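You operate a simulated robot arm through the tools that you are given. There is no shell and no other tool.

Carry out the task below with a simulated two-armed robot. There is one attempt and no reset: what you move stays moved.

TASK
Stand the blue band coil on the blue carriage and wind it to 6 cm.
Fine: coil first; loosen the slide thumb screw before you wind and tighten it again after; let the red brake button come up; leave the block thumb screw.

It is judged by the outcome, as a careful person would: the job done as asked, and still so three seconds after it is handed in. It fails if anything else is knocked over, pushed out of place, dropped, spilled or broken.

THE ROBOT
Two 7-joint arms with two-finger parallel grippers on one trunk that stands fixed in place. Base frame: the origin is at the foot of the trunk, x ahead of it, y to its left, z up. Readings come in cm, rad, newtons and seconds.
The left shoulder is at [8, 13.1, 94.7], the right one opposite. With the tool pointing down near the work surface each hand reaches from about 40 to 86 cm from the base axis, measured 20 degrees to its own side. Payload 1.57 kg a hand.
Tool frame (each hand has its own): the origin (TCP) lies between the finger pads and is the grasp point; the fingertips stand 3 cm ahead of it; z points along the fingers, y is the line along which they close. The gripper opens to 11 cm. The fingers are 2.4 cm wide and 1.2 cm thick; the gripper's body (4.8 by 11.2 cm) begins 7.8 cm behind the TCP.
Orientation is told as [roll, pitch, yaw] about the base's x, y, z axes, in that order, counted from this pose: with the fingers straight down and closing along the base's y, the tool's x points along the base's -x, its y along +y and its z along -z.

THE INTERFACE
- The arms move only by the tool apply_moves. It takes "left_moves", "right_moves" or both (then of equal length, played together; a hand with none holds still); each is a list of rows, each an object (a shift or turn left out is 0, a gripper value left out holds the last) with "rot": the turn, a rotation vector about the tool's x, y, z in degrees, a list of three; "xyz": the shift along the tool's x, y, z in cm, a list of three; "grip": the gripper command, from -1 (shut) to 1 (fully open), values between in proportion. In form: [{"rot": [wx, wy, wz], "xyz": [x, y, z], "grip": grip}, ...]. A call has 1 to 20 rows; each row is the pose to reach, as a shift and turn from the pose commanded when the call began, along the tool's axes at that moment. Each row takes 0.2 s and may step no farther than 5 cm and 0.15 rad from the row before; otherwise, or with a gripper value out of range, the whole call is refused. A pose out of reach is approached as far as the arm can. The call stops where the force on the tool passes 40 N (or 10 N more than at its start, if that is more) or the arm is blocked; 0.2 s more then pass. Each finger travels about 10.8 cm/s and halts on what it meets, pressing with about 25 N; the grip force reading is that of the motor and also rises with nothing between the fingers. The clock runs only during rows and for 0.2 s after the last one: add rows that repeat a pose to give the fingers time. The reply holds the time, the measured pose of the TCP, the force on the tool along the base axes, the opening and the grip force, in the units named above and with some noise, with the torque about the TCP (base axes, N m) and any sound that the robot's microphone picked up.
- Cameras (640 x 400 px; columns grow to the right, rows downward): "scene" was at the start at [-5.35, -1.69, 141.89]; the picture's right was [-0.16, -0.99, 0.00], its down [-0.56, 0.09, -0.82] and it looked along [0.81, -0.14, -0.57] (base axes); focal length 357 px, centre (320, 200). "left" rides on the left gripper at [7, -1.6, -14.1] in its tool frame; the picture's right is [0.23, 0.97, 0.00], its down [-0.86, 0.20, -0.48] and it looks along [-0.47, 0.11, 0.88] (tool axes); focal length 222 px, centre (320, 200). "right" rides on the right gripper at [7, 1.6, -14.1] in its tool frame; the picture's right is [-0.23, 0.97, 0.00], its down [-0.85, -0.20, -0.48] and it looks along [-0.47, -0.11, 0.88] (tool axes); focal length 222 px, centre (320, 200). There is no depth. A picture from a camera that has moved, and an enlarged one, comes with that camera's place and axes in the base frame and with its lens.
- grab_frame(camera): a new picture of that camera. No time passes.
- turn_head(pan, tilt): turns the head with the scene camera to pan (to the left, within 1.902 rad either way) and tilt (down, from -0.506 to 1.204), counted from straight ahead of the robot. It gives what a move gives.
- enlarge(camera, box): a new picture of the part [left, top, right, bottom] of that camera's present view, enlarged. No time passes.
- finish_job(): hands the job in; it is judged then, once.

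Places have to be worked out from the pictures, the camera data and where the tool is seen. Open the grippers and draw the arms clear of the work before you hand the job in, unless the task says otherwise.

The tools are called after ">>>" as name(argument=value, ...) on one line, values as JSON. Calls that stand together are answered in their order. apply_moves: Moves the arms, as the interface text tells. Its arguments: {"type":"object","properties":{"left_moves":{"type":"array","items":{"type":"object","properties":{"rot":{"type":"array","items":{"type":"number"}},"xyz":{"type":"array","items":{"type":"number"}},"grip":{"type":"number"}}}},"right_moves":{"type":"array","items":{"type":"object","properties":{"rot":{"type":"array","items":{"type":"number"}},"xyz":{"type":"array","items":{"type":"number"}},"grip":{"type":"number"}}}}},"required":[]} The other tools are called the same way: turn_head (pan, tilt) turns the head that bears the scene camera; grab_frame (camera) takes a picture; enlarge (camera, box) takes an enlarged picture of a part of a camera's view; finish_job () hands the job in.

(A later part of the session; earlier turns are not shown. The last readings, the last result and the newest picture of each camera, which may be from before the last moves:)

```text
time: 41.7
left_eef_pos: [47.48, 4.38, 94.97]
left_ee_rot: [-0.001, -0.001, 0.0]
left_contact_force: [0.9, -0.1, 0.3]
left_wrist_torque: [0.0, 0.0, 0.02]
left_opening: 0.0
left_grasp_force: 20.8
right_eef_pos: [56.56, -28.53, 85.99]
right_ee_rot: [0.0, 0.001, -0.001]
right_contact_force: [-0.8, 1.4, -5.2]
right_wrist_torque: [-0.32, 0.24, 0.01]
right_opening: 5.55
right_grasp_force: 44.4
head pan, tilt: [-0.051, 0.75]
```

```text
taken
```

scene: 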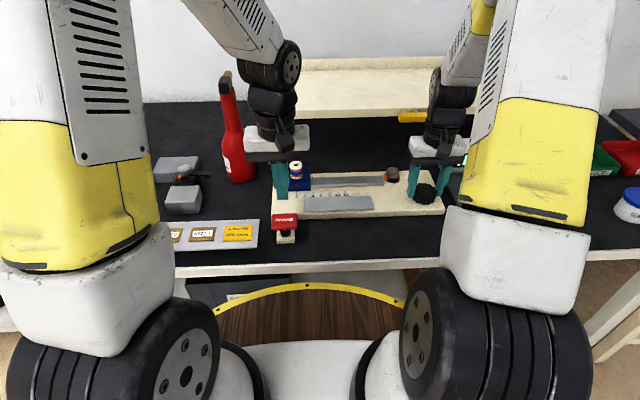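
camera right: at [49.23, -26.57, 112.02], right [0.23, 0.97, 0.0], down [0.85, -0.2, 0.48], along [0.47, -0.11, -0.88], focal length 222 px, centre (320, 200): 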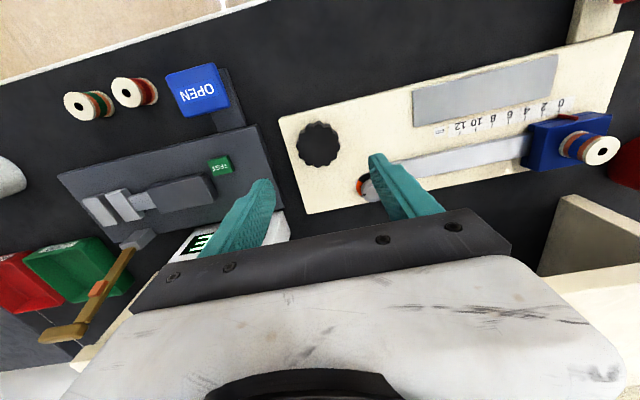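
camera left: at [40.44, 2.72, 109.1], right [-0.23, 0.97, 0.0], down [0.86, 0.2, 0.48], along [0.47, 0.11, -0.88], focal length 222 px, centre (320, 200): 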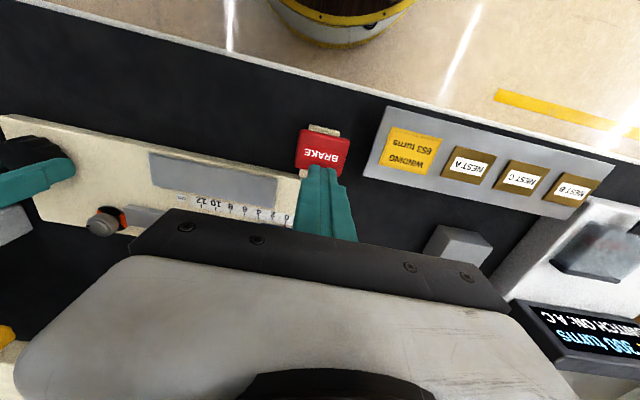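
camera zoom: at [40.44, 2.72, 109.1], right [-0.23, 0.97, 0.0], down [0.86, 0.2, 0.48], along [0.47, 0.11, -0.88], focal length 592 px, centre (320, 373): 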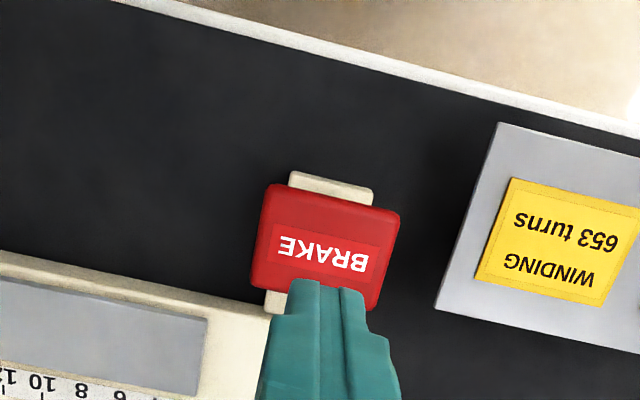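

Brake cap centre ≈ (47.4, 4.6, 85.3). Lowering the closed left fingers to just above it.

>>> apply_moves(left_moves=[{"xyz": [0, 0.2, 2]}, {"xyz": [0, 0.2, 4]}, {"xyz": [0, 0.2, 5.5]}, {"xyz": [0, 0.2, 6]}, {"xyz": [0, 0.2, 6]}])

>>> enlarge(camera="left", box=[230, 60, 410, 210])

>>> enlarge(camera="scene", box=[250, 160, 330, 250])

```text
time: 42.9
left_eef_pos: [47.32, 4.6, 89.07]
left_ee_rot: [0.0, -0.001, -0.001]
left_contact_force: [-0.4, -1.0, 0.8]
left_wrist_torque: [-0.01, 0.0, 0.01]
left_opening: 0.0
left_grasp_force: 21.3
right_eef_pos: [56.53, -28.54, 86.02]
right_ee_rot: [-0.001, -0.001, 0.0]
right_contact_force: [-1.5, 3.2, -5.3]
right_wrist_torque: [-0.33, 0.12, 0.0]
right_opening: 5.58
right_grasp_force: 45.2
head pan, tilt: [-0.051, 0.75]
```

```text
2.67 times, centred on (320, 135) of left
camera zoom: at [40.33, 3.01, 103.19], right [-0.23, 0.97, 0.0], down [0.86, 0.2, 0.48], along [0.47, 0.11, -0.88], focal length 592 px, centre (320, 373)
```

zoom: 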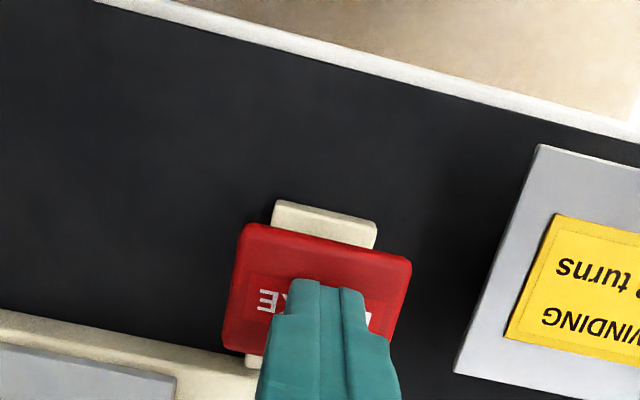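

```text
4.44 times, centred on (290, 205) of scene
camera zoom: at [-5.78, -0.64, 140.61], right [-0.05, -1.0, 0.0], down [-0.68, 0.03, -0.73], along [0.73, -0.04, -0.68], focal length 1588 px, centre (453, 178)
```

zoom: 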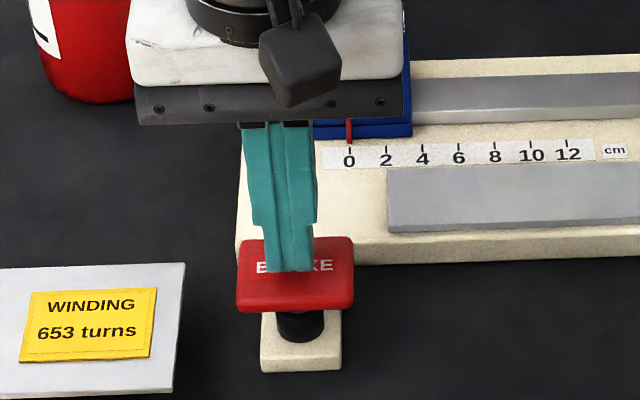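

Pressing down gradually and watching the force.

>>> apply_moves(left_moves=[{"xyz": [0, 0, 0.3]}, {"xyz": [0, 0, 0.6]}, {"xyz": [0, 0, 0.9]}, {"xyz": [0, 0, 0.9]}])

>>> enlarge(camera="scene", box=[250, 160, 330, 250])

```text
time: 43.9
left_eef_pos: [47.34, 4.74, 88.3]
left_ee_rot: [0.0, -0.002, -0.001]
left_contact_force: [1.4, -2.4, 5.3]
left_wrist_torque: [-0.06, 0.04, 0.03]
left_opening: 0.0
left_grasp_force: 21.5
right_eef_pos: [56.64, -28.51, 86.1]
right_ee_rot: [0.0, 0.001, 0.001]
right_contact_force: [-1.8, 4.4, -5.0]
right_wrist_torque: [-0.45, 0.1, -0.01]
right_opening: 5.58
right_grasp_force: 45.2
head pan, tilt: [-0.051, 0.75]
```

```text
4.44 times, centred on (290, 205) of scene
camera zoom: at [-5.78, -0.65, 140.61], right [-0.05, -1.0, 0.0], down [-0.68, 0.03, -0.73], along [0.73, -0.04, -0.68], focal length 1588 px, centre (453, 178)
```

zoom: 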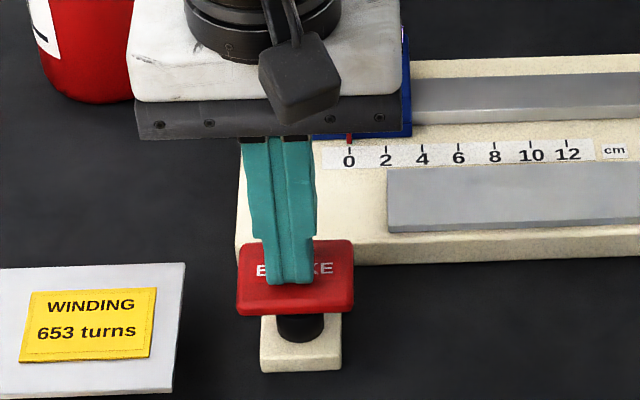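

Contact (5 N), cap starting to move. Pressing further.

>>> apply_moves(left_moves=[{"xyz": [0, 0, 0.2]}, {"xyz": [0, 0, 0.4]}, {"xyz": [0, 0, 0.6]}, {"xyz": [0, 0, 0.6]}])

>>> enlarge(camera="scene", box=[250, 160, 330, 250])

```text
time: 44.9
left_eef_pos: [47.26, 4.82, 87.55]
left_ee_rot: [0.0, 0.0, -0.002]
left_contact_force: [-1.7, -5.8, 7.1]
left_wrist_torque: [-0.19, 0.06, -0.04]
left_opening: 0.0
left_grasp_force: 20.7
right_eef_pos: [56.45, -28.49, 85.97]
right_ee_rot: [0.0, 0.0, 0.001]
right_contact_force: [-1.0, 6.1, -7.9]
right_wrist_torque: [-0.19, 0.21, -0.02]
right_opening: 5.57
right_grasp_force: 44.9
head pan, tilt: [-0.051, 0.75]
```

```text
4.44 times, centred on (290, 205) of scene
camera zoom: at [-5.79, -0.67, 140.61], right [-0.05, -1.0, 0.0], down [-0.68, 0.03, -0.73], along [0.73, -0.04, -0.68], focal length 1588 px, centre (453, 178)
```

zoom: 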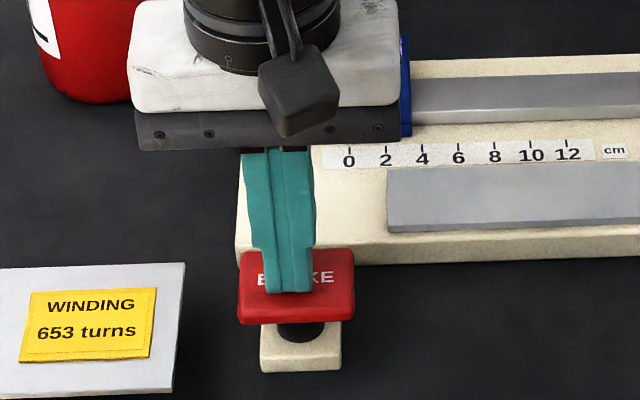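

Cap has gone down about 0.8 cm with 7 N. Continuing until it bottoms.

>>> apply_moves(left_moves=[{"xyz": [0, -0.05, 0.2]}, {"xyz": [0, -0.1, 0.4]}, {"xyz": [0, -0.1, 0.4]}])

>>> enlarge(camera="scene", box=[250, 160, 330, 250])

```text
time: 45.7
left_eef_pos: [47.32, 4.77, 87.31]
left_ee_rot: [-0.001, 0.0, 0.001]
left_contact_force: [2.7, 8.2, 10.5]
left_wrist_torque: [0.23, 0.02, -0.05]
left_opening: 0.01
left_grasp_force: 21.5
right_eef_pos: [56.48, -28.54, 86.02]
right_ee_rot: [-0.001, 0.0, -0.001]
right_contact_force: [-1.9, 1.9, -8.2]
right_wrist_torque: [0.79, -0.42, -0.02]
right_opening: 5.56
right_grasp_force: 45.1
head pan, tilt: [-0.051, 0.75]
```

```text
4.44 times, centred on (290, 205) of scene
camera zoom: at [-5.78, -0.63, 140.61], right [-0.05, -1.0, 0.0], down [-0.68, 0.03, -0.73], along [0.73, -0.04, -0.68], focal length 1588 px, centre (453, 178)
```

zoom: 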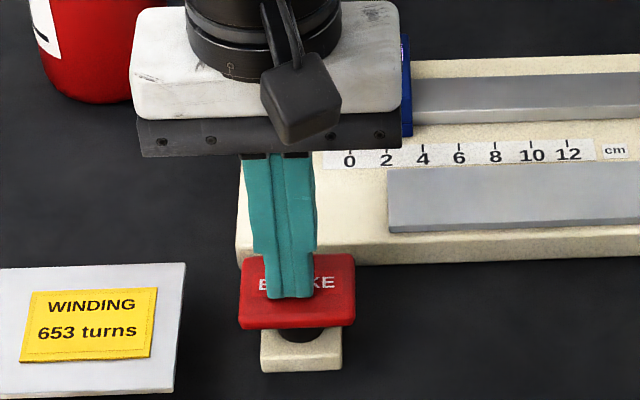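

Force 10.5 N. Pressing a little more to see whether it bottoms out.

>>> apply_moves(left_moves=[{"xyz": [0, 0.05, 0.2]}, {"xyz": [0, 0.05, 0.3]}, {"xyz": [0, 0.05, 0.3]}])

>>> enlarge(camera="scene", box=[250, 160, 330, 250])

```text
time: 46.1
left_eef_pos: [47.1, 4.69, 87.18]
left_ee_rot: [0.0, -0.001, 0.001]
left_contact_force: [-3.2, 4.1, 12.9]
left_wrist_torque: [0.07, 0.26, 0.01]
left_opening: 0.0
left_grasp_force: 21.3
right_eef_pos: [56.46, -28.44, 85.98]
right_ee_rot: [0.0, 0.0, 0.0]
right_contact_force: [1.4, 1.2, 1.3]
right_wrist_torque: [0.05, 0.34, 0.03]
right_opening: 5.58
right_grasp_force: 45.1
head pan, tilt: [-0.051, 0.75]
stopped in row 2 (left hand): the force on the tool passed its limit at 46 N (the readings are from after the stop); the commanded pose is now the measured one
```

```text
4.44 times, centred on (290, 205) of scene
camera zoom: at [-5.82, -0.64, 140.61], right [-0.05, -1.0, 0.0], down [-0.68, 0.03, -0.73], along [0.73, -0.04, -0.68], focal length 1588 px, centre (453, 178)
```

zoom: 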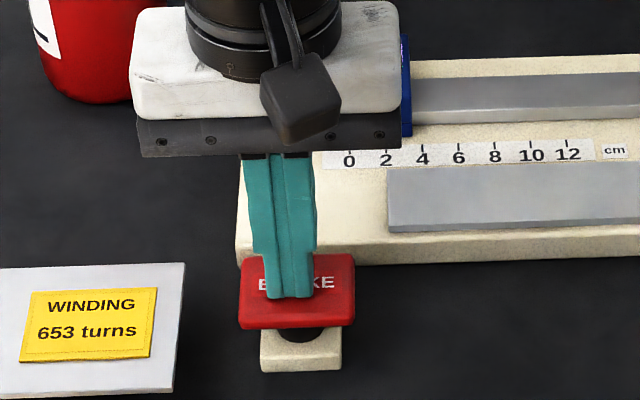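

The button is bottomed and held (≈13 N). Now a test wind with the right hand: 16° clockwise, watching the carriage.

>>> apply_moves(right_moves=[{"rot": [0, 0, 4]}, {"rot": [0, 0, 10]}, {"rot": [0, 0, 16]}, {"rot": [0, 0, 16]}])

>>> enlarge(camera="scene", box=[280, 150, 360, 220])

>>> enlarge(camera="right", box=[230, 90, 410, 220])

```text
time: 47.1
left_eef_pos: [47.34, 4.83, 87.27]
left_ee_rot: [0.0, -0.001, 0.002]
left_contact_force: [-2.7, 5.8, 19.8]
left_wrist_torque: [0.2, 0.32, -0.22]
left_opening: 0.0
left_grasp_force: 21.6
right_eef_pos: [56.57, -28.54, 85.99]
right_ee_rot: [0.001, -0.001, -0.281]
right_contact_force: [1.3, 1.2, 3.6]
right_wrist_torque: [0.47, 0.06, -0.02]
right_opening: 5.56
right_grasp_force: 45.4
head pan, tilt: [-0.051, 0.75]
```

```text
5.71 times, centred on (320, 185) of scene
camera zoom: at [-5.85, -0.63, 140.6], right [-0.05, -1.0, 0.0], down [-0.68, 0.03, -0.73], along [0.73, -0.04, -0.68], focal length 2042 px, centre (320, 286)
```

zoom: 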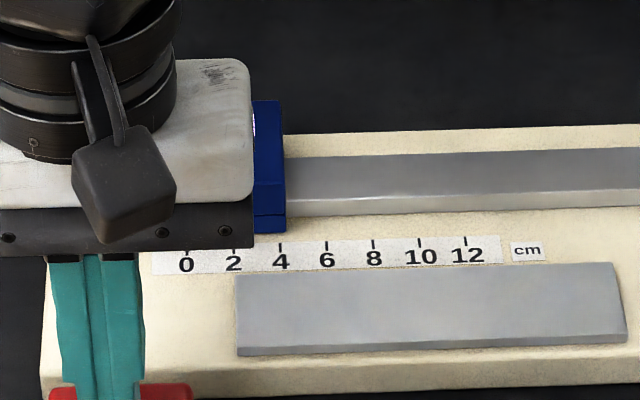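

```text
3.08 times, centred on (320, 155) of right
camera zoom: at [50.22, -25.01, 100.11], right [0.49, 0.87, 0.0], down [0.77, -0.43, 0.48], along [0.42, -0.23, -0.88], focal length 684 px, centre (320, 338)
```

zoom: 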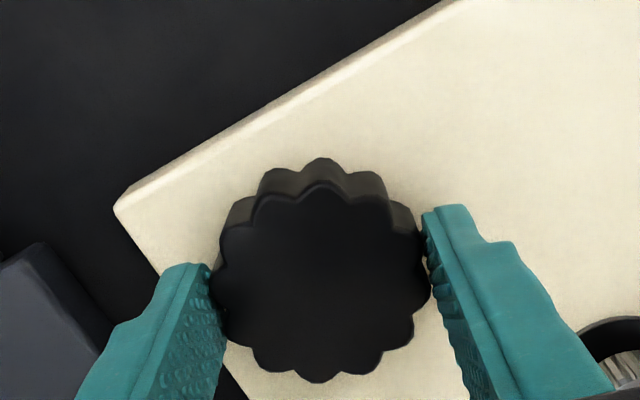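

The carriage moved about +1 cm for 16° clockwise, so the direction is right and ~100° in total is needed. Continuing gently by 40° at 4°/row.

>>> apply_moves(right_moves=[{"rot": [0, 0, 3]}, {"rot": [0, 0, 7]}, {"rot": [0, 0, 11]}, {"rot": [0, 0, 15]}, {"rot": [0, 0, 19]}, {"rot": [0, 0, 23]}, {"rot": [0, 0, 27]}, {"rot": [0, 0, 31]}, {"rot": [0, 0, 35]}, {"rot": [0, 0, 38]}, {"rot": [0, 0, 40]}, {"rot": [0, 0, 40]}])

>>> enlarge(camera="scene", box=[280, 150, 360, 220])

>>> enlarge(camera="right", box=[230, 90, 410, 220])

```text
time: 49.7
left_eef_pos: [47.2, 4.8, 87.29]
left_ee_rot: [0.0, -0.002, 0.001]
left_contact_force: [-4.2, 8.6, 30.6]
left_wrist_torque: [0.23, 0.32, 0.03]
left_opening: 0.0
left_grasp_force: 21.7
right_eef_pos: [56.46, -28.42, 86.06]
right_ee_rot: [0.0, -0.001, -0.98]
right_contact_force: [6.1, -0.7, -12.0]
right_wrist_torque: [-0.08, -1.12, -0.03]
right_opening: 5.55
right_grasp_force: 45.4
head pan, tilt: [-0.051, 0.75]
```

```text
5.71 times, centred on (320, 185) of scene
camera zoom: at [-5.82, -0.65, 140.6], right [-0.05, -1.0, 0.0], down [-0.68, 0.03, -0.73], along [0.73, -0.04, -0.68], focal length 2042 px, centre (320, 286)
```

zoom: 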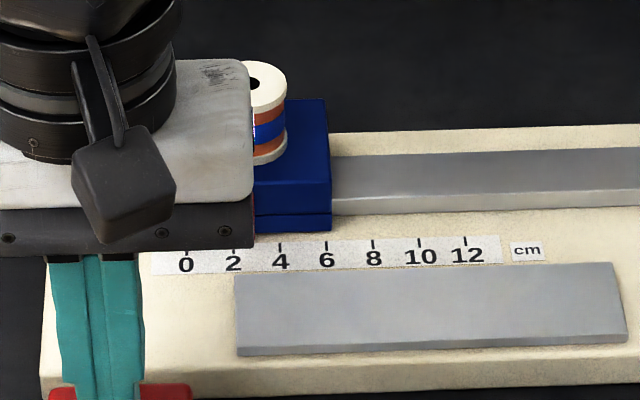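

```text
3.08 times, centred on (320, 155) of right
camera zoom: at [53.94, -21.81, 100.11], right [0.94, 0.35, 0.0], down [0.31, -0.82, 0.48], along [0.17, -0.45, -0.88], focal length 684 px, centre (320, 338)
```

zoom: 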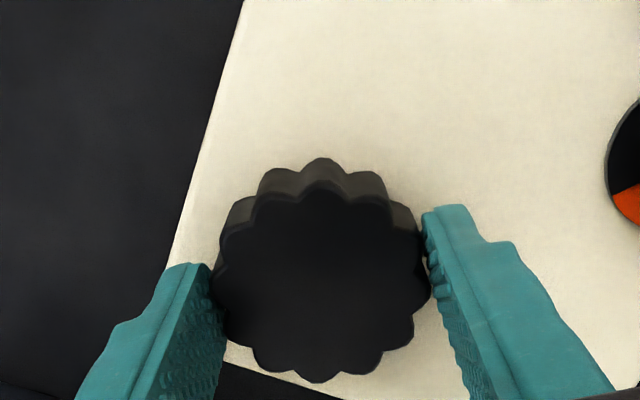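

The carriage is at about 2.9 cm with the coil steady. The left press force has crept to 30 N, so I'll ease that hand up 0.08 cm while winding another 36°.

>>> apply_moves(left_moves=[{"xyz": [0, 0, -0.04]}, {"xyz": [0, 0, -0.08]}, {"xyz": [0, 0, -0.08]}, {"xyz": [0, 0, -0.08]}, {"xyz": [0, 0, -0.08]}, {"xyz": [0, 0, -0.08]}, {"xyz": [0, 0, -0.08]}, {"xyz": [0, 0, -0.08]}, {"xyz": [0, 0, -0.08]}, {"xyz": [0, 0, -0.08]}, {"xyz": [0, 0, -0.08]}, {"xyz": [0, 0, -0.08]}], right_moves=[{"rot": [0, 0, 0]}, {"rot": [0, 0, 3]}, {"rot": [0, 0, 7]}, {"rot": [0, 0, 11]}, {"rot": [0, 0, 15]}, {"rot": [0, 0, 19]}, {"rot": [0, 0, 23]}, {"rot": [0, 0, 27]}, {"rot": [0, 0, 31]}, {"rot": [0, 0, 34]}, {"rot": [0, 0, 36]}, {"rot": [0, 0, 36]}])

>>> enlarge(camera="scene", box=[280, 150, 360, 220])

>>> enlarge(camera="right", box=[230, 90, 410, 220])

>>> grab_frame(camera="scene")

```text
time: 52.3
left_eef_pos: [47.31, 4.71, 87.31]
left_ee_rot: [0.001, -0.001, -0.001]
left_contact_force: [3.6, 1.2, 8.6]
left_wrist_torque: [0.01, 0.0, 0.0]
left_opening: 0.0
left_grasp_force: 22.0
right_eef_pos: [56.48, -28.54, 86.05]
right_ee_rot: [-0.002, -0.001, -1.607]
right_contact_force: [-5.0, 5.6, 1.0]
right_wrist_torque: [0.57, 0.13, 0.02]
right_opening: 5.55
right_grasp_force: 45.4
head pan, tilt: [-0.051, 0.75]
```

```text
5.71 times, centred on (320, 185) of scene
camera zoom: at [-5.81, -0.63, 140.61], right [-0.05, -1.0, 0.0], down [-0.68, 0.03, -0.73], along [0.73, -0.04, -0.68], focal length 2042 px, centre (320, 286)
```

zoom: 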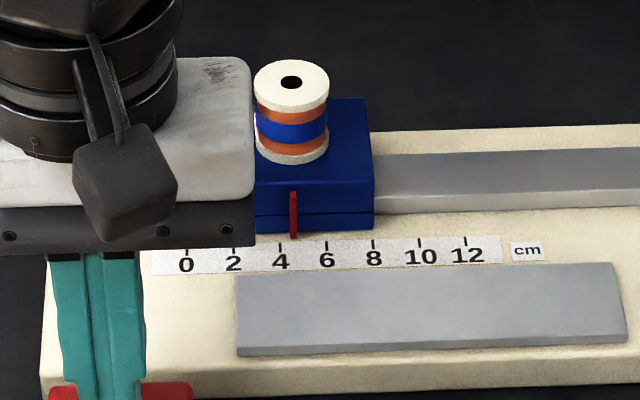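

```text
3.08 times, centred on (320, 155) of right
camera zoom: at [58.34, -21.6, 100.12], right [0.96, -0.26, 0.0], down [-0.23, -0.85, 0.48], along [-0.13, -0.46, -0.88], focal length 684 px, centre (320, 338)
```

zoom: 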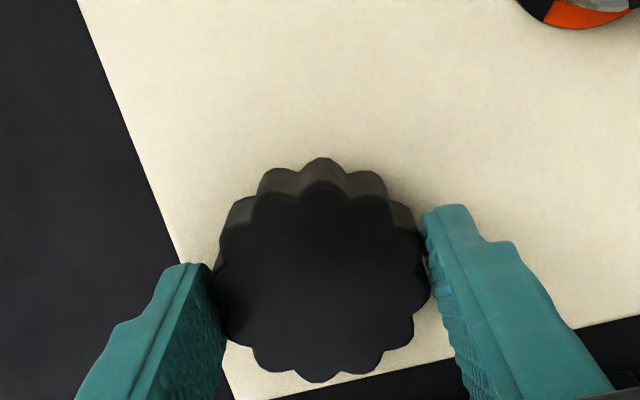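

```text
taken
```

scene: 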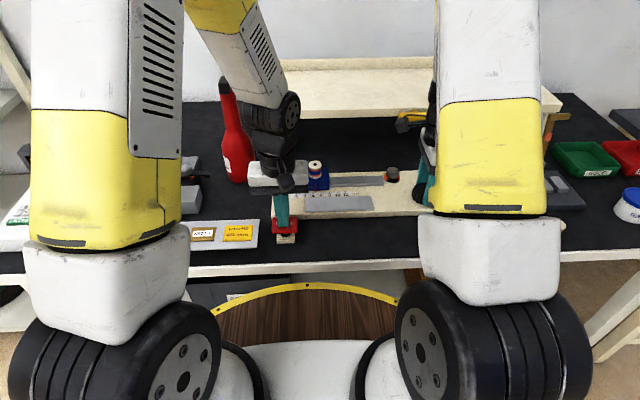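

Pointer is at ≈ 4.6 cm (0.05 cm/deg), coil standing well. Another ~28° is needed; continuing with 20° first.

>>> apply_moves(right_moves=[{"rot": [0, 0, 2]}, {"rot": [0, 0, 5]}, {"rot": [0, 0, 9]}, {"rot": [0, 0, 13]}, {"rot": [0, 0, 17]}, {"rot": [0, 0, 20]}, {"rot": [0, 0, 20]}])

>>> enlarge(camera="scene", box=[290, 150, 350, 210])

```text
time: 53.9
left_eef_pos: [47.21, 4.79, 87.4]
left_ee_rot: [-0.002, -0.003, 0.0]
left_contact_force: [5.1, -2.7, 8.5]
left_wrist_torque: [-0.06, -0.07, 0.03]
left_opening: 0.0
left_grasp_force: 21.3
right_eef_pos: [56.48, -28.47, 86.09]
right_ee_rot: [-0.001, 0.001, -1.956]
right_contact_force: [-14.5, 10.3, -1.2]
right_wrist_torque: [0.61, 0.21, -0.01]
right_opening: 5.54
right_grasp_force: 45.3
head pan, tilt: [-0.051, 0.75]
```

```text
6.67 times, centred on (320, 180) of scene
camera zoom: at [-5.84, -0.62, 140.6], right [-0.05, -1.0, 0.0], down [-0.68, 0.03, -0.73], along [0.73, -0.04, -0.68], focal length 2382 px, centre (320, 333)
```

zoom: 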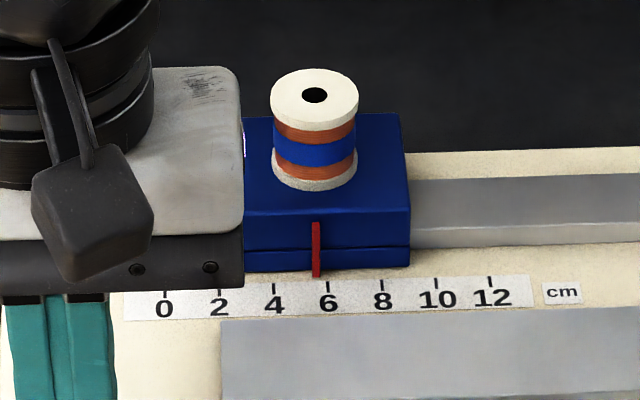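

Pointer ≈ 5.6 cm. Turning 8° more, with a tiny shift to relieve the side force.

>>> apply_moves(right_moves=[{"rot": [0, 0, 2], "xyz": [0.03, -0.1, 0]}, {"rot": [0, 0, 5], "xyz": [0.03, -0.1, 0]}, {"rot": [0, 0, 8], "xyz": [0.03, -0.1, 0]}, {"rot": [0, 0, 8], "xyz": [0.03, -0.1, 0]}])

>>> enlarge(camera="scene", box=[300, 165, 340, 205])

>>> enlarge(camera="left", box=[120, 130, 320, 260])

>>> grab_frame(camera="right")

```text
time: 54.9
left_eef_pos: [47.3, 4.69, 87.24]
left_ee_rot: [0.0, -0.003, 0.001]
left_contact_force: [1.9, -0.5, 8.9]
left_wrist_torque: [-0.04, 0.0, 0.01]
left_opening: 0.0
left_grasp_force: 21.3
right_eef_pos: [56.44, -28.58, 86.0]
right_ee_rot: [0.003, -0.002, -2.097]
right_contact_force: [-4.5, 3.1, 5.3]
right_wrist_torque: [0.55, 0.1, -0.06]
right_opening: 5.58
right_grasp_force: 45.3
head pan, tilt: [-0.051, 0.75]
```

```text
10.00 times, centred on (320, 185) of scene
camera zoom: at [-5.81, -0.64, 140.6], right [-0.05, -1.0, 0.0], down [-0.68, 0.03, -0.73], along [0.73, -0.04, -0.68], focal length 3573 px, centre (320, 350)
```

zoom: 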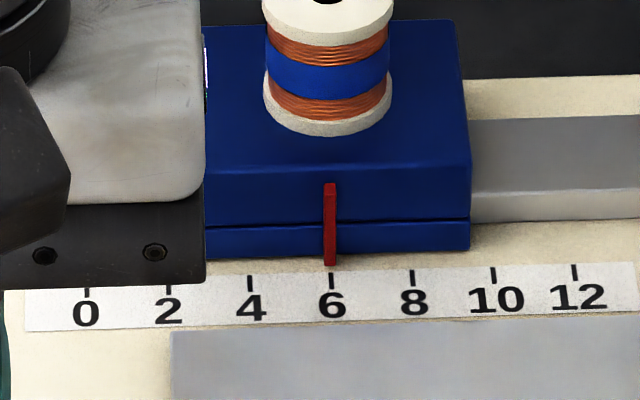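

```text
3.08 times, centred on (220, 195) of left
camera zoom: at [40.24, 3.09, 101.48], right [-0.23, 0.97, 0.0], down [0.85, 0.2, 0.48], along [0.47, 0.11, -0.88], focal length 684 px, centre (628, 215)
```

zoom: 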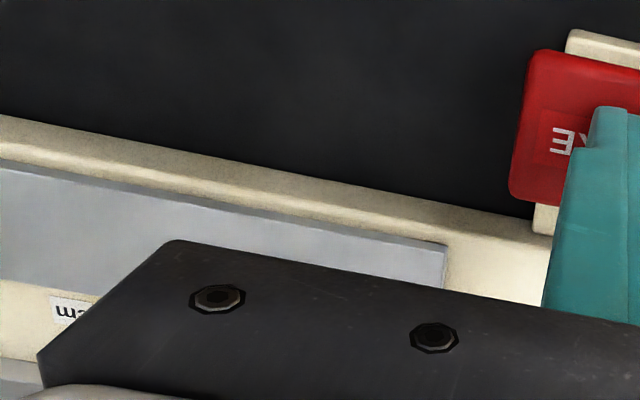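

```text
taken
camera right: at [61.33, -23.28, 100.13], right [0.73, -0.69, 0.0], down [-0.6, -0.64, 0.48], along [-0.33, -0.35, -0.88], focal length 222 px, centre (320, 200)
```

right: 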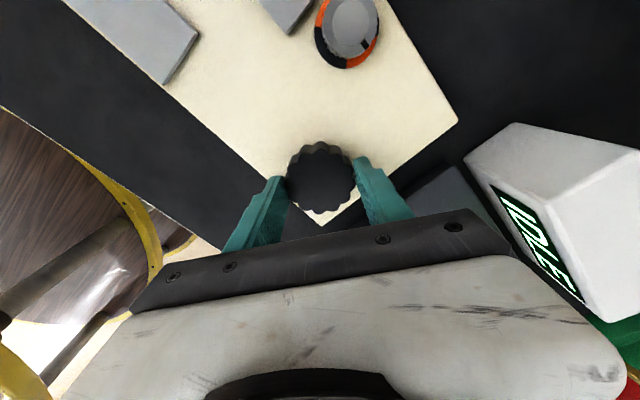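

Pointer sits right on 6. There's no back-torque on the wheel. Letting the brake button come up by raising the left hand, while the right still holds the wheel.

>>> apply_moves(left_moves=[{"xyz": [0, 0, -0.4]}, {"xyz": [0, 0, -0.8]}, {"xyz": [0, 0, -1.2]}, {"xyz": [0, 0, -1.8]}, {"xyz": [0, 0, -4]}, {"xyz": [0, 0, -8]}, {"xyz": [0, 0, -12]}, {"xyz": [0, 3, -16]}, {"xyz": [0.3, 7, -18]}, {"xyz": [0.6, 11, -20]}, {"xyz": [0.9, 15, -22]}, {"xyz": [1.2, 19, -24]}, {"xyz": [1.2, 19.5, -24.5]}])

>>> grab_frame(camera="scene")

>>> enlarge(camera="scene", box=[260, 150, 350, 250])

>>> enlarge(camera="left", box=[60, 80, 280, 240])

```text
time: 57.7
left_eef_pos: [46.08, 24.41, 111.85]
left_ee_rot: [0.001, 0.001, 0.001]
left_contact_force: [0.1, -0.3, -0.9]
left_wrist_torque: [-0.02, 0.0, -0.01]
left_opening: 0.03
left_grasp_force: 20.8
right_eef_pos: [56.5, -28.51, 86.04]
right_ee_rot: [0.003, 0.0, -2.096]
right_contact_force: [8.3, -7.3, 17.0]
right_wrist_torque: [-0.15, -0.1, 0.01]
right_opening: 5.56
right_grasp_force: 44.9
head pan, tilt: [-0.051, 0.75]
```

```text
taken
```

scene: 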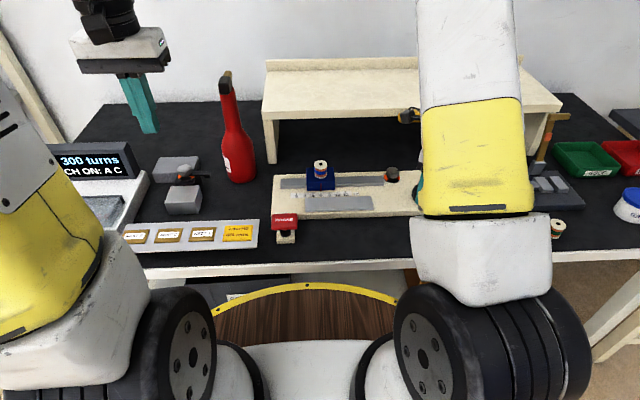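

```text
4.00 times, centred on (305, 200) of scene
camera zoom: at [-5.8, -0.66, 140.61], right [-0.05, -1.0, 0.0], down [-0.68, 0.03, -0.73], along [0.73, -0.04, -0.68], focal length 1429 px, centre (380, 200)
```

zoom: 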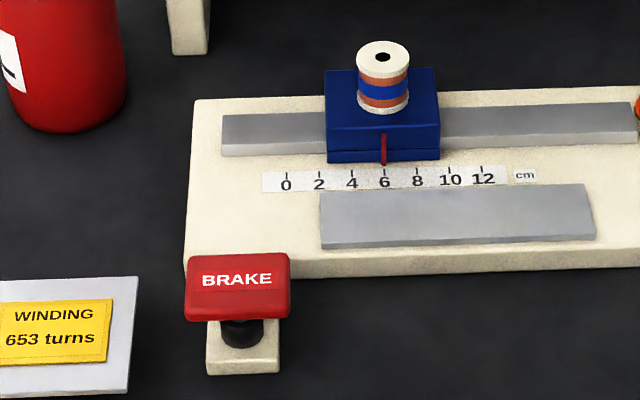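

```text
2.50 times, centred on (170, 160) of left
camera zoom: at [39.16, 22.78, 126.0], right [-0.23, 0.97, 0.0], down [0.86, 0.2, 0.48], along [0.47, 0.11, -0.88], focal length 555 px, centre (695, 300)
```

zoom: 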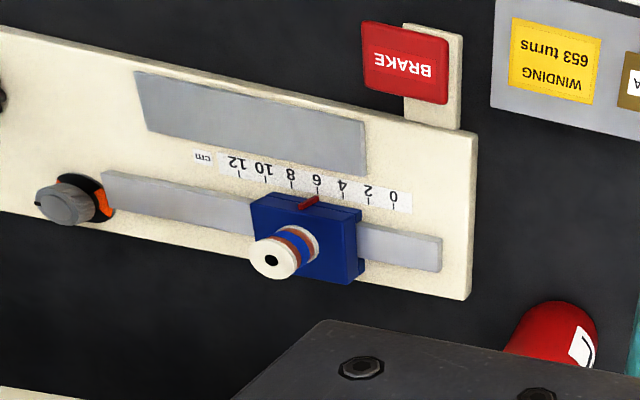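

Brake is up and the carriage remains at 6. Now opening the right hand off the wheel, rising clear, and checking the pointer.

>>> apply_moves(right_moves=[{"grip": 0.1}, {"grip": 0.4}, {"grip": 0.4}, {"xyz": [0, 0, -2], "grip": 0.4}, {"xyz": [0, 0, -5], "grip": 0.4}, {"xyz": [0, 0, -8], "grip": 0.4}, {"xyz": [0, 0, -11], "grip": 0.4}, {"xyz": [0, 0, -11], "grip": 0.4}])

>>> enlarge(camera="scene", box=[300, 165, 340, 205])

>>> grab_frame(camera="right")

```text
time: 59.5
left_eef_pos: [46.16, 24.46, 111.94]
left_ee_rot: [0.0, -0.002, 0.0]
left_contact_force: [-0.1, -0.4, 0.4]
left_wrist_torque: [0.01, 0.0, 0.02]
left_opening: 0.0
left_grasp_force: 21.3
right_eef_pos: [56.25, -28.43, 97.19]
right_ee_rot: [0.001, -0.001, -2.094]
right_contact_force: [0.2, 0.3, 0.8]
right_wrist_torque: [-0.01, -0.01, 0.02]
right_opening: 7.69
right_grasp_force: 0.1
head pan, tilt: [-0.051, 0.75]
```

```text
10.00 times, centred on (320, 185) of scene
camera zoom: at [-5.78, -0.65, 140.61], right [-0.05, -1.0, 0.0], down [-0.68, 0.03, -0.73], along [0.73, -0.04, -0.68], focal length 3573 px, centre (320, 350)
```

zoom: 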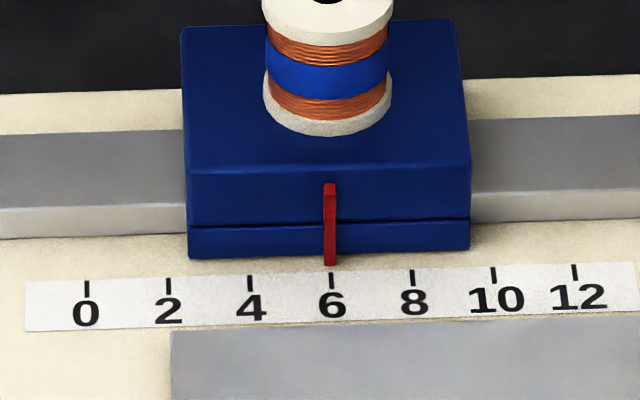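

```text
taken
camera right: at [61.27, -23.18, 111.29], right [0.73, -0.68, 0.0], down [-0.6, -0.64, 0.48], along [-0.33, -0.35, -0.88], focal length 222 px, centre (320, 200)
```

right: 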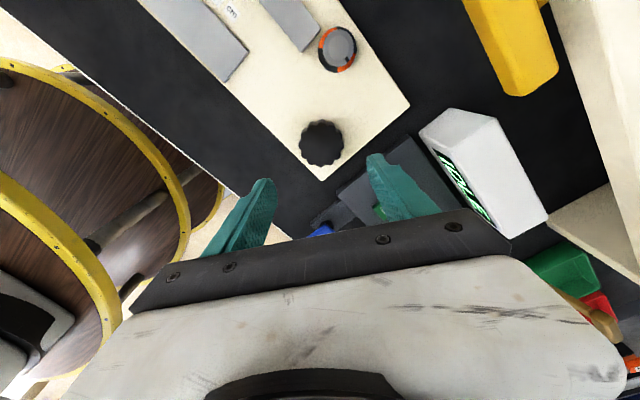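

The pointer still reads 6 with the wheel released. Now rotating the right hand back to yaw ≈ +32° while moving above the thumb screw for the tightening stroke.

>>> apply_moves(right_moves=[{"rot": [0, 0, -8], "xyz": [0.5, 0.2, 0], "grip": -0.1}, {"rot": [0, 0, -16], "xyz": [1, 0.5, 0], "grip": -0.1}, {"rot": [0, 0, -24], "xyz": [1.5, 0.7, 0]}, {"rot": [0, 0, -32], "xyz": [2, 0.9, 0]}, {"rot": [0, 0, -40], "xyz": [2.5, 1.1, 0]}, {"rot": [0, 0, -48], "xyz": [3, 1.4, 0]}, {"rot": [0, 0, -56], "xyz": [3.5, 1.6, 0]}, {"rot": [0, 0, -64], "xyz": [4, 1.8, 0]}, {"rot": [0, 0, -72], "xyz": [4.5, 2.1, 0]}, {"rot": [0, 0, -80], "xyz": [5, 2.3, 0]}, {"rot": [0, 0, -88], "xyz": [5.5, 2.5, 0]}, {"rot": [0, 0, -96], "xyz": [6, 2.7, 0]}, {"rot": [0, 0, -104], "xyz": [6.5, 3, 0]}, {"rot": [0, 0, -112], "xyz": [7, 3.2, 0]}, {"rot": [0, 0, -120], "xyz": [7.5, 3.4, 0]}, {"rot": [0, 0, -128], "xyz": [8, 3.7, 0]}, {"rot": [0, 0, -136], "xyz": [8.5, 3.9, 0]}, {"rot": [0, 0, -144], "xyz": [9, 4.1, 0]}, {"rot": [0, 0, -152], "xyz": [9.15, 4.19, 0]}, {"rot": [0, 0, -152], "xyz": [9.15, 4.19, 0]}])

>>> grab_frame(camera="right")

>>> enlarge(camera="right", box=[240, 70, 400, 190])

```text
time: 63.7
left_eef_pos: [46.1, 24.5, 111.91]
left_ee_rot: [0.0, -0.001, 0.0]
left_contact_force: [-1.0, 0.3, 0.5]
left_wrist_torque: [0.0, 0.01, 0.02]
left_opening: 0.01
left_grasp_force: 21.8
right_eef_pos: [64.74, -22.58, 96.93]
right_ee_rot: [0.0, 0.0, 0.559]
right_contact_force: [0.0, 0.4, -0.7]
right_wrist_torque: [-0.03, -0.04, -0.01]
right_opening: 4.95
right_grasp_force: 0.1
head pan, tilt: [-0.051, 0.75]
```

```text
taken
camera right: at [57.83, -24.92, 111.09], right [-0.32, 0.95, 0.0], down [0.83, 0.28, 0.48], along [0.45, 0.15, -0.88], focal length 222 px, centre (320, 200)
```

right: 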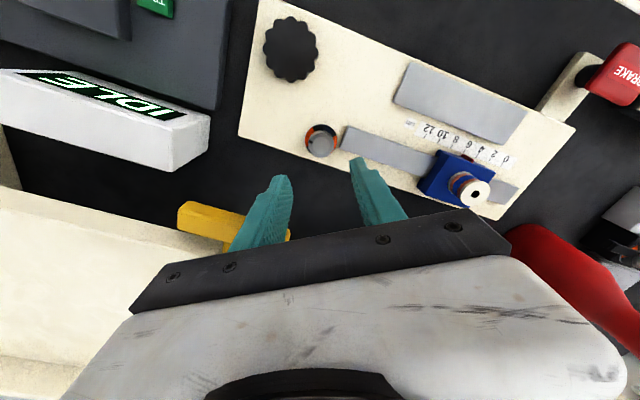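

```text
3.33 times, centred on (320, 130) of right
camera zoom: at [57.83, -24.92, 111.09], right [-0.32, 0.95, 0.0], down [0.83, 0.28, 0.48], along [0.45, 0.15, -0.88], focal length 740 px, centre (320, 433)
```

zoom: 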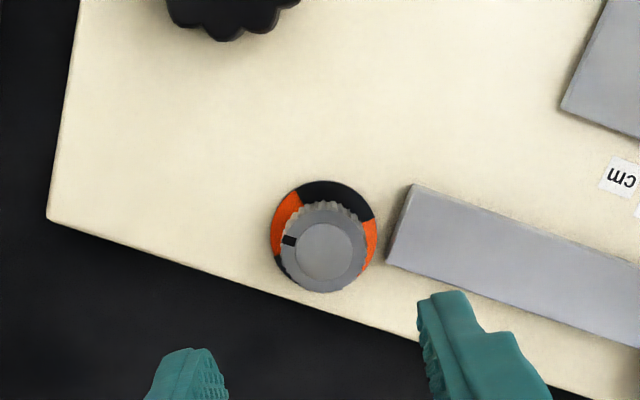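

Knob centre ≈ (64.4, −22.6), consistent with before. Lowering to the same grip height and closing.

>>> apply_moves(right_moves=[{"xyz": [0.15, 0.14, 3]}, {"xyz": [0.15, 0.14, 6]}, {"xyz": [0.15, 0.14, 9]}, {"xyz": [0.15, 0.14, 10.3]}, {"xyz": [0.15, 0.14, 10.6]}, {"xyz": [0.15, 0.14, 10.6]}, {"xyz": [0.15, 0.14, 10.6], "grip": -0.3}, {"xyz": [0.15, 0.14, 10.6], "grip": -1}, {"xyz": [0.15, 0.14, 10.6], "grip": -1}])

>>> enlarge(camera="right", box=[260, 110, 380, 200])

>>> enlarge(camera="scene", box=[300, 60, 450, 210])

```text
time: 65.7
left_eef_pos: [46.11, 24.37, 111.82]
left_ee_rot: [-0.001, -0.002, -0.001]
left_contact_force: [0.4, 0.3, 0.2]
left_wrist_torque: [0.01, 0.03, 0.02]
left_opening: 0.03
left_grasp_force: 21.4
right_eef_pos: [64.24, -22.61, 86.24]
right_ee_rot: [0.002, 0.0, 0.558]
right_contact_force: [-4.2, 5.1, -1.8]
right_wrist_torque: [0.25, -0.04, 0.01]
right_opening: 3.12
right_grasp_force: 39.8
head pan, tilt: [-0.051, 0.75]
```

```text
4.44 times, centred on (320, 155) of right
camera zoom: at [57.53, -24.94, 100.44], right [-0.32, 0.95, 0.0], down [0.83, 0.28, 0.48], along [0.45, 0.15, -0.88], focal length 987 px, centre (320, 400)
```

zoom: 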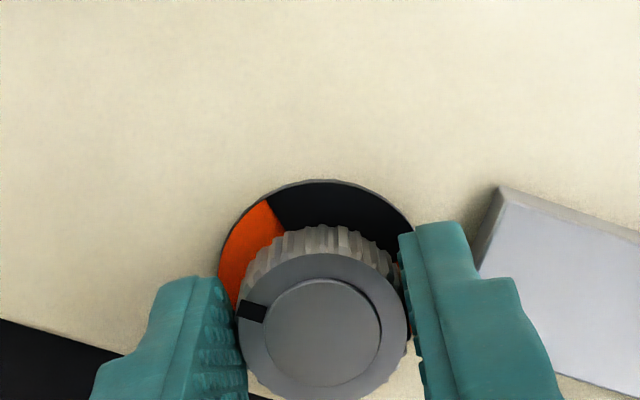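

```text
2.67 times, centred on (375, 135) of scene
camera zoom: at [-5.8, -0.63, 140.61], right [-0.05, -1.0, 0.0], down [-0.68, 0.03, -0.73], along [0.73, -0.04, -0.68], focal length 953 px, centre (173, 373)
```

zoom: 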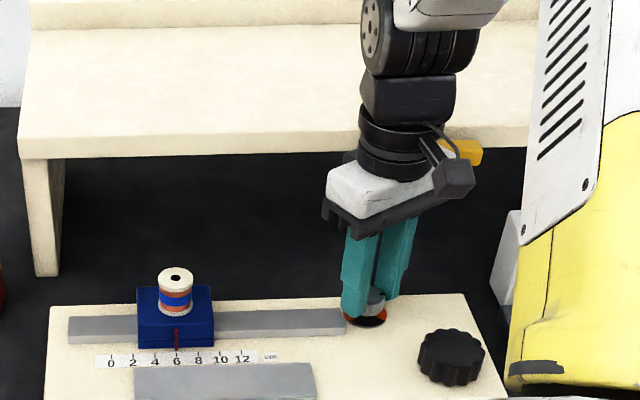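

Gripped well. Now tightening: turning clockwise, first 40°.

>>> apply_moves(right_moves=[{"rot": [0, 0, 8]}, {"rot": [0, 0, 16]}, {"rot": [0, 0, 24]}, {"rot": [0, 0, 32]}, {"rot": [0, 0, 40]}, {"rot": [0, 0, 40]}])

>>> enlarge(camera="right", box=[260, 110, 380, 200])

>>> enlarge(camera="scene", box=[300, 165, 340, 205])

```text
time: 67.1
left_eef_pos: [46.07, 24.44, 111.84]
left_ee_rot: [0.001, -0.002, -0.001]
left_contact_force: [0.9, -0.2, -0.8]
left_wrist_torque: [0.0, -0.01, -0.01]
left_opening: 0.0
left_grasp_force: 20.9
right_eef_pos: [64.4, -22.37, 86.31]
right_ee_rot: [0.001, 0.003, -0.14]
right_contact_force: [-13.3, 11.6, 4.8]
right_wrist_torque: [0.38, 0.73, 0.0]
right_opening: 3.14
right_grasp_force: 40.3
head pan, tilt: [-0.051, 0.75]
```

```text
4.44 times, centred on (320, 155) of right
camera zoom: at [57.61, -19.89, 100.43], right [0.36, 0.93, 0.0], down [0.82, -0.32, 0.48], along [0.45, -0.17, -0.88], focal length 987 px, centre (320, 400)
```

zoom: 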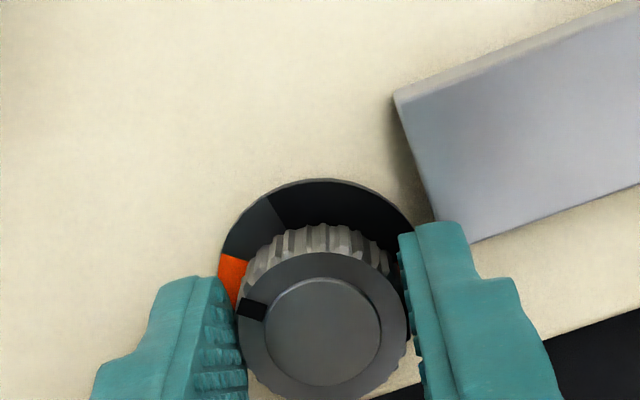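

```text
10.00 times, centred on (320, 185) of scene
camera zoom: at [-5.84, -0.6, 140.6], right [-0.05, -1.0, 0.0], down [-0.68, 0.03, -0.73], along [0.73, -0.04, -0.68], focal length 3573 px, centre (320, 350)
```

zoom: 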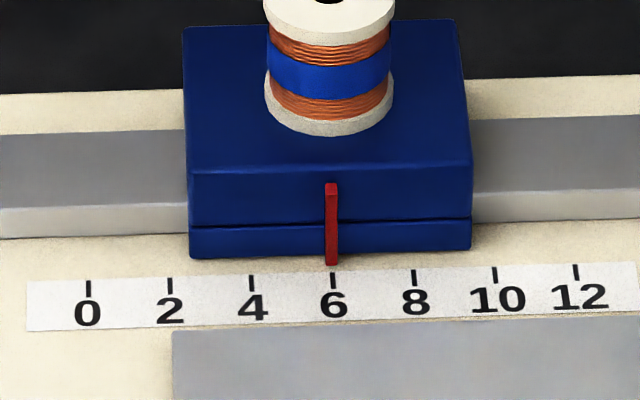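

Orange is receding and the pointer's still on 6. Continuing clockwise another 40° with a small side-force correction.

>>> apply_moves(right_moves=[{"rot": [0, 0, 4], "xyz": [0.1, 0.08, 0]}, {"rot": [0, 0, 12], "xyz": [0.1, 0.08, 0]}, {"rot": [0, 0, 20], "xyz": [0.1, 0.08, 0]}, {"rot": [0, 0, 28], "xyz": [0.1, 0.08, 0]}, {"rot": [0, 0, 36], "xyz": [0.1, 0.08, 0]}, {"rot": [0, 0, 40], "xyz": [0.1, 0.08, 0]}, {"rot": [0, 0, 40], "xyz": [0.1, 0.08, 0]}])

>>> enlarge(camera="right", box=[260, 110, 380, 200])

>>> enlarge(camera="scene", box=[300, 165, 340, 205])

```text
time: 68.7
left_eef_pos: [46.28, 24.55, 111.69]
left_ee_rot: [0.0, 0.001, 0.0]
left_contact_force: [0.4, 0.2, -0.2]
left_wrist_torque: [0.03, -0.01, 0.0]
left_opening: 0.0
left_grasp_force: 21.3
right_eef_pos: [64.41, -22.51, 86.32]
right_ee_rot: [-0.001, 0.001, -0.84]
right_contact_force: [1.3, 19.6, -22.9]
right_wrist_torque: [0.26, -0.14, 0.07]
right_opening: 3.13
right_grasp_force: 40.6
head pan, tilt: [-0.051, 0.75]
```

```text
4.44 times, centred on (320, 155) of right
camera zoom: at [60.93, -16.11, 100.45], right [0.88, 0.48, 0.0], down [0.42, -0.77, 0.48], along [0.23, -0.42, -0.88], focal length 987 px, centre (320, 400)
```

zoom: 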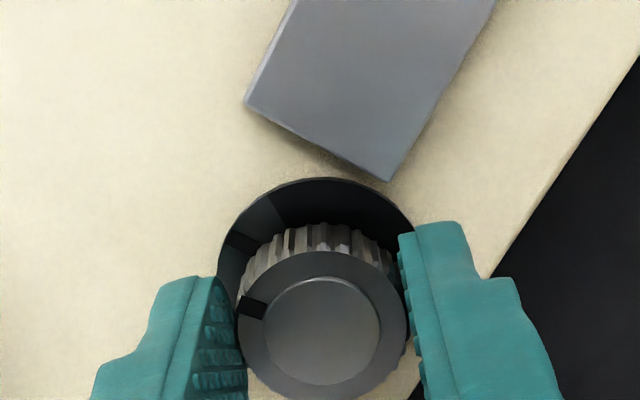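

```text
10.00 times, centred on (320, 185) of scene
camera zoom: at [-5.7, -0.6, 140.61], right [-0.05, -1.0, 0.0], down [-0.68, 0.03, -0.73], along [0.73, -0.04, -0.68], focal length 3573 px, centre (320, 350)
```

zoom: 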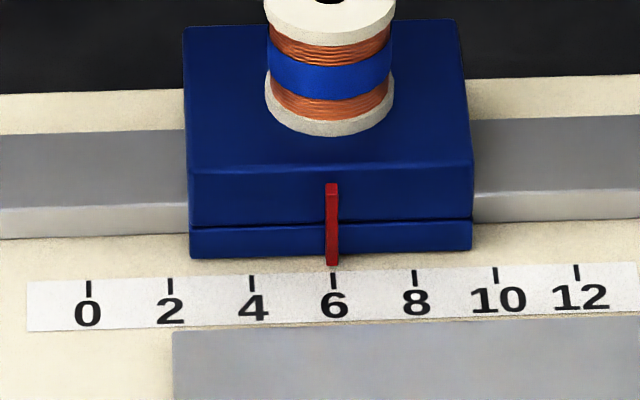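

Orange has gone. Zooming in on the index vs the dial mark.

>>> enlarge(camera="right", box=[290, 140, 350, 190])

>>> enlarge(camera="left", box=[30, 110, 130, 190])

```text
8.00 times, centred on (320, 165) of right
camera zoom: at [60.93, -16.11, 100.45], right [0.88, 0.48, 0.0], down [0.42, -0.77, 0.48], along [0.23, -0.42, -0.88], focal length 1777 px, centre (320, 480)
```

zoom: 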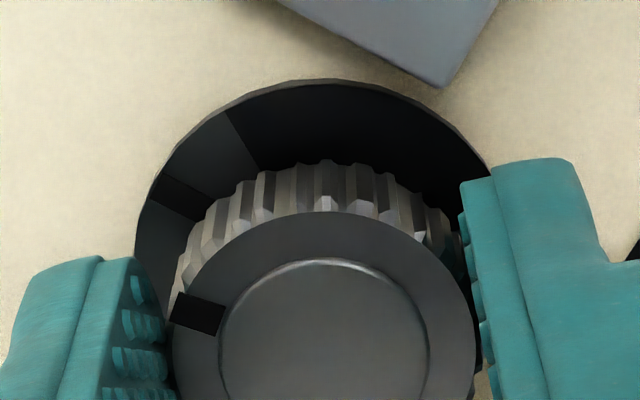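

```text
5.00 times, centred on (80, 150) of left
camera zoom: at [39.24, 22.82, 125.95], right [-0.23, 0.97, 0.0], down [0.85, 0.2, 0.48], along [0.47, 0.11, -0.88], focal length 1111 px, centre (1520, 450)
```

zoom: 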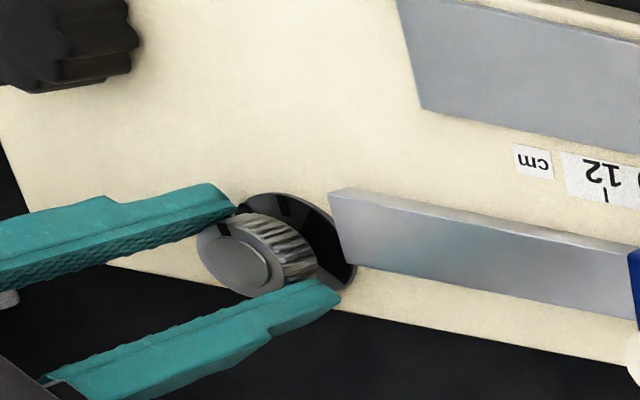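

Index and dial mark line up as at the start. Giving it a final 8° nudge to make sure it's at the stop, relieving side forces.

>>> apply_moves(right_moves=[{"rot": [0, 0, 0], "xyz": [0.09, 0.08, 0.12]}, {"rot": [0, 0, 3], "xyz": [0.09, 0.08, 0.12]}, {"rot": [0, 0, 6], "xyz": [0.09, 0.08, 0.12]}, {"rot": [0, 0, 8], "xyz": [0.09, 0.08, 0.12]}, {"rot": [0, 0, 8], "xyz": [0.09, 0.08, 0.12]}])

>>> enlarge(camera="right", box=[290, 140, 350, 190])

```text
time: 69.9
left_eef_pos: [46.11, 24.37, 111.87]
left_ee_rot: [0.0, -0.001, 0.0]
left_contact_force: [0.6, 1.1, -0.5]
left_wrist_torque: [-0.02, -0.05, -0.02]
left_opening: 0.0
left_grasp_force: 21.0
right_eef_pos: [64.46, -22.4, 86.25]
right_ee_rot: [-0.001, -0.002, -0.979]
right_contact_force: [-2.5, 12.1, 1.3]
right_wrist_torque: [0.55, 0.4, 0.05]
right_opening: 3.11
right_grasp_force: 39.9
head pan, tilt: [-0.051, 0.75]
```

```text
8.00 times, centred on (320, 165) of right
camera zoom: at [61.82, -15.66, 100.44], right [0.93, 0.36, 0.0], down [0.31, -0.82, 0.48], along [0.17, -0.45, -0.88], focal length 1777 px, centre (320, 480)
```

zoom: 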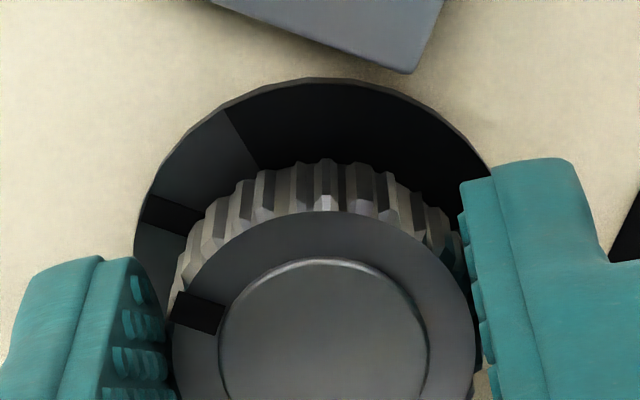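

By hand-angle bookkeeping the knob is within a few degrees of its original tight position. I'll turn a bit further to find the stop, watching for slip or torque.

>>> apply_moves(right_moves=[{"rot": [0, 0, 3], "xyz": [0.05, 0.05, 0]}, {"rot": [0, 0, 6], "xyz": [0.05, 0.05, 0]}, {"rot": [0, 0, 8], "xyz": [0.05, 0.05, 0]}, {"rot": [0, 0, 8], "xyz": [0.05, 0.05, 0]}])

>>> enlarge(camera="right", box=[290, 140, 350, 190])

>>> enlarge(camera="right", box=[260, 110, 380, 200])

```text
time: 70.9
left_eef_pos: [46.25, 24.42, 111.83]
left_ee_rot: [0.0, 0.0, -0.001]
left_contact_force: [0.6, -0.1, -1.1]
left_wrist_torque: [0.02, 0.02, 0.03]
left_opening: 0.0
left_grasp_force: 21.3
right_eef_pos: [64.45, -22.48, 86.28]
right_ee_rot: [0.0, -0.001, -1.118]
right_contact_force: [9.7, 3.8, -5.8]
right_wrist_torque: [-0.8, -0.44, 0.35]
right_opening: 3.17
right_grasp_force: 40.4
head pan, tilt: [-0.051, 0.75]
```

```text
8.00 times, centred on (320, 165) of right
camera zoom: at [62.83, -15.44, 100.44], right [0.98, 0.22, 0.0], down [0.19, -0.86, 0.48], along [0.11, -0.47, -0.88], focal length 1777 px, centre (320, 480)
```

zoom: 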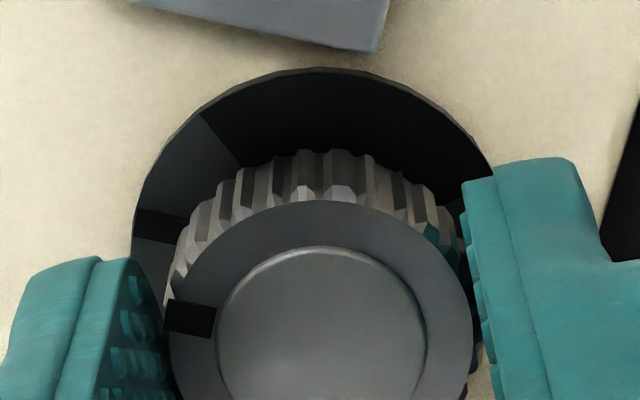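

```text
4.44 times, centred on (320, 155) of right
camera zoom: at [62.83, -15.44, 100.44], right [0.98, 0.22, 0.0], down [0.19, -0.86, 0.48], along [0.11, -0.47, -0.88], focal length 987 px, centre (320, 400)
```

zoom: 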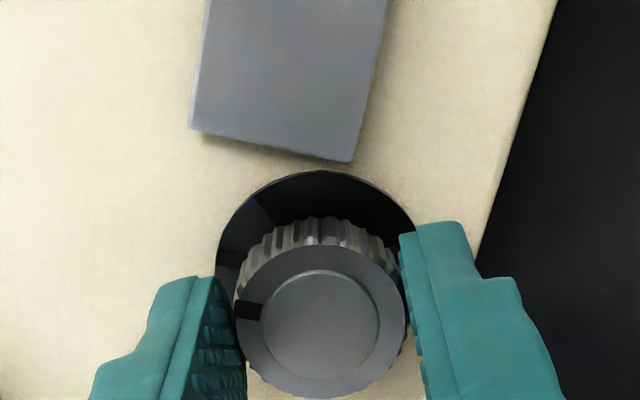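

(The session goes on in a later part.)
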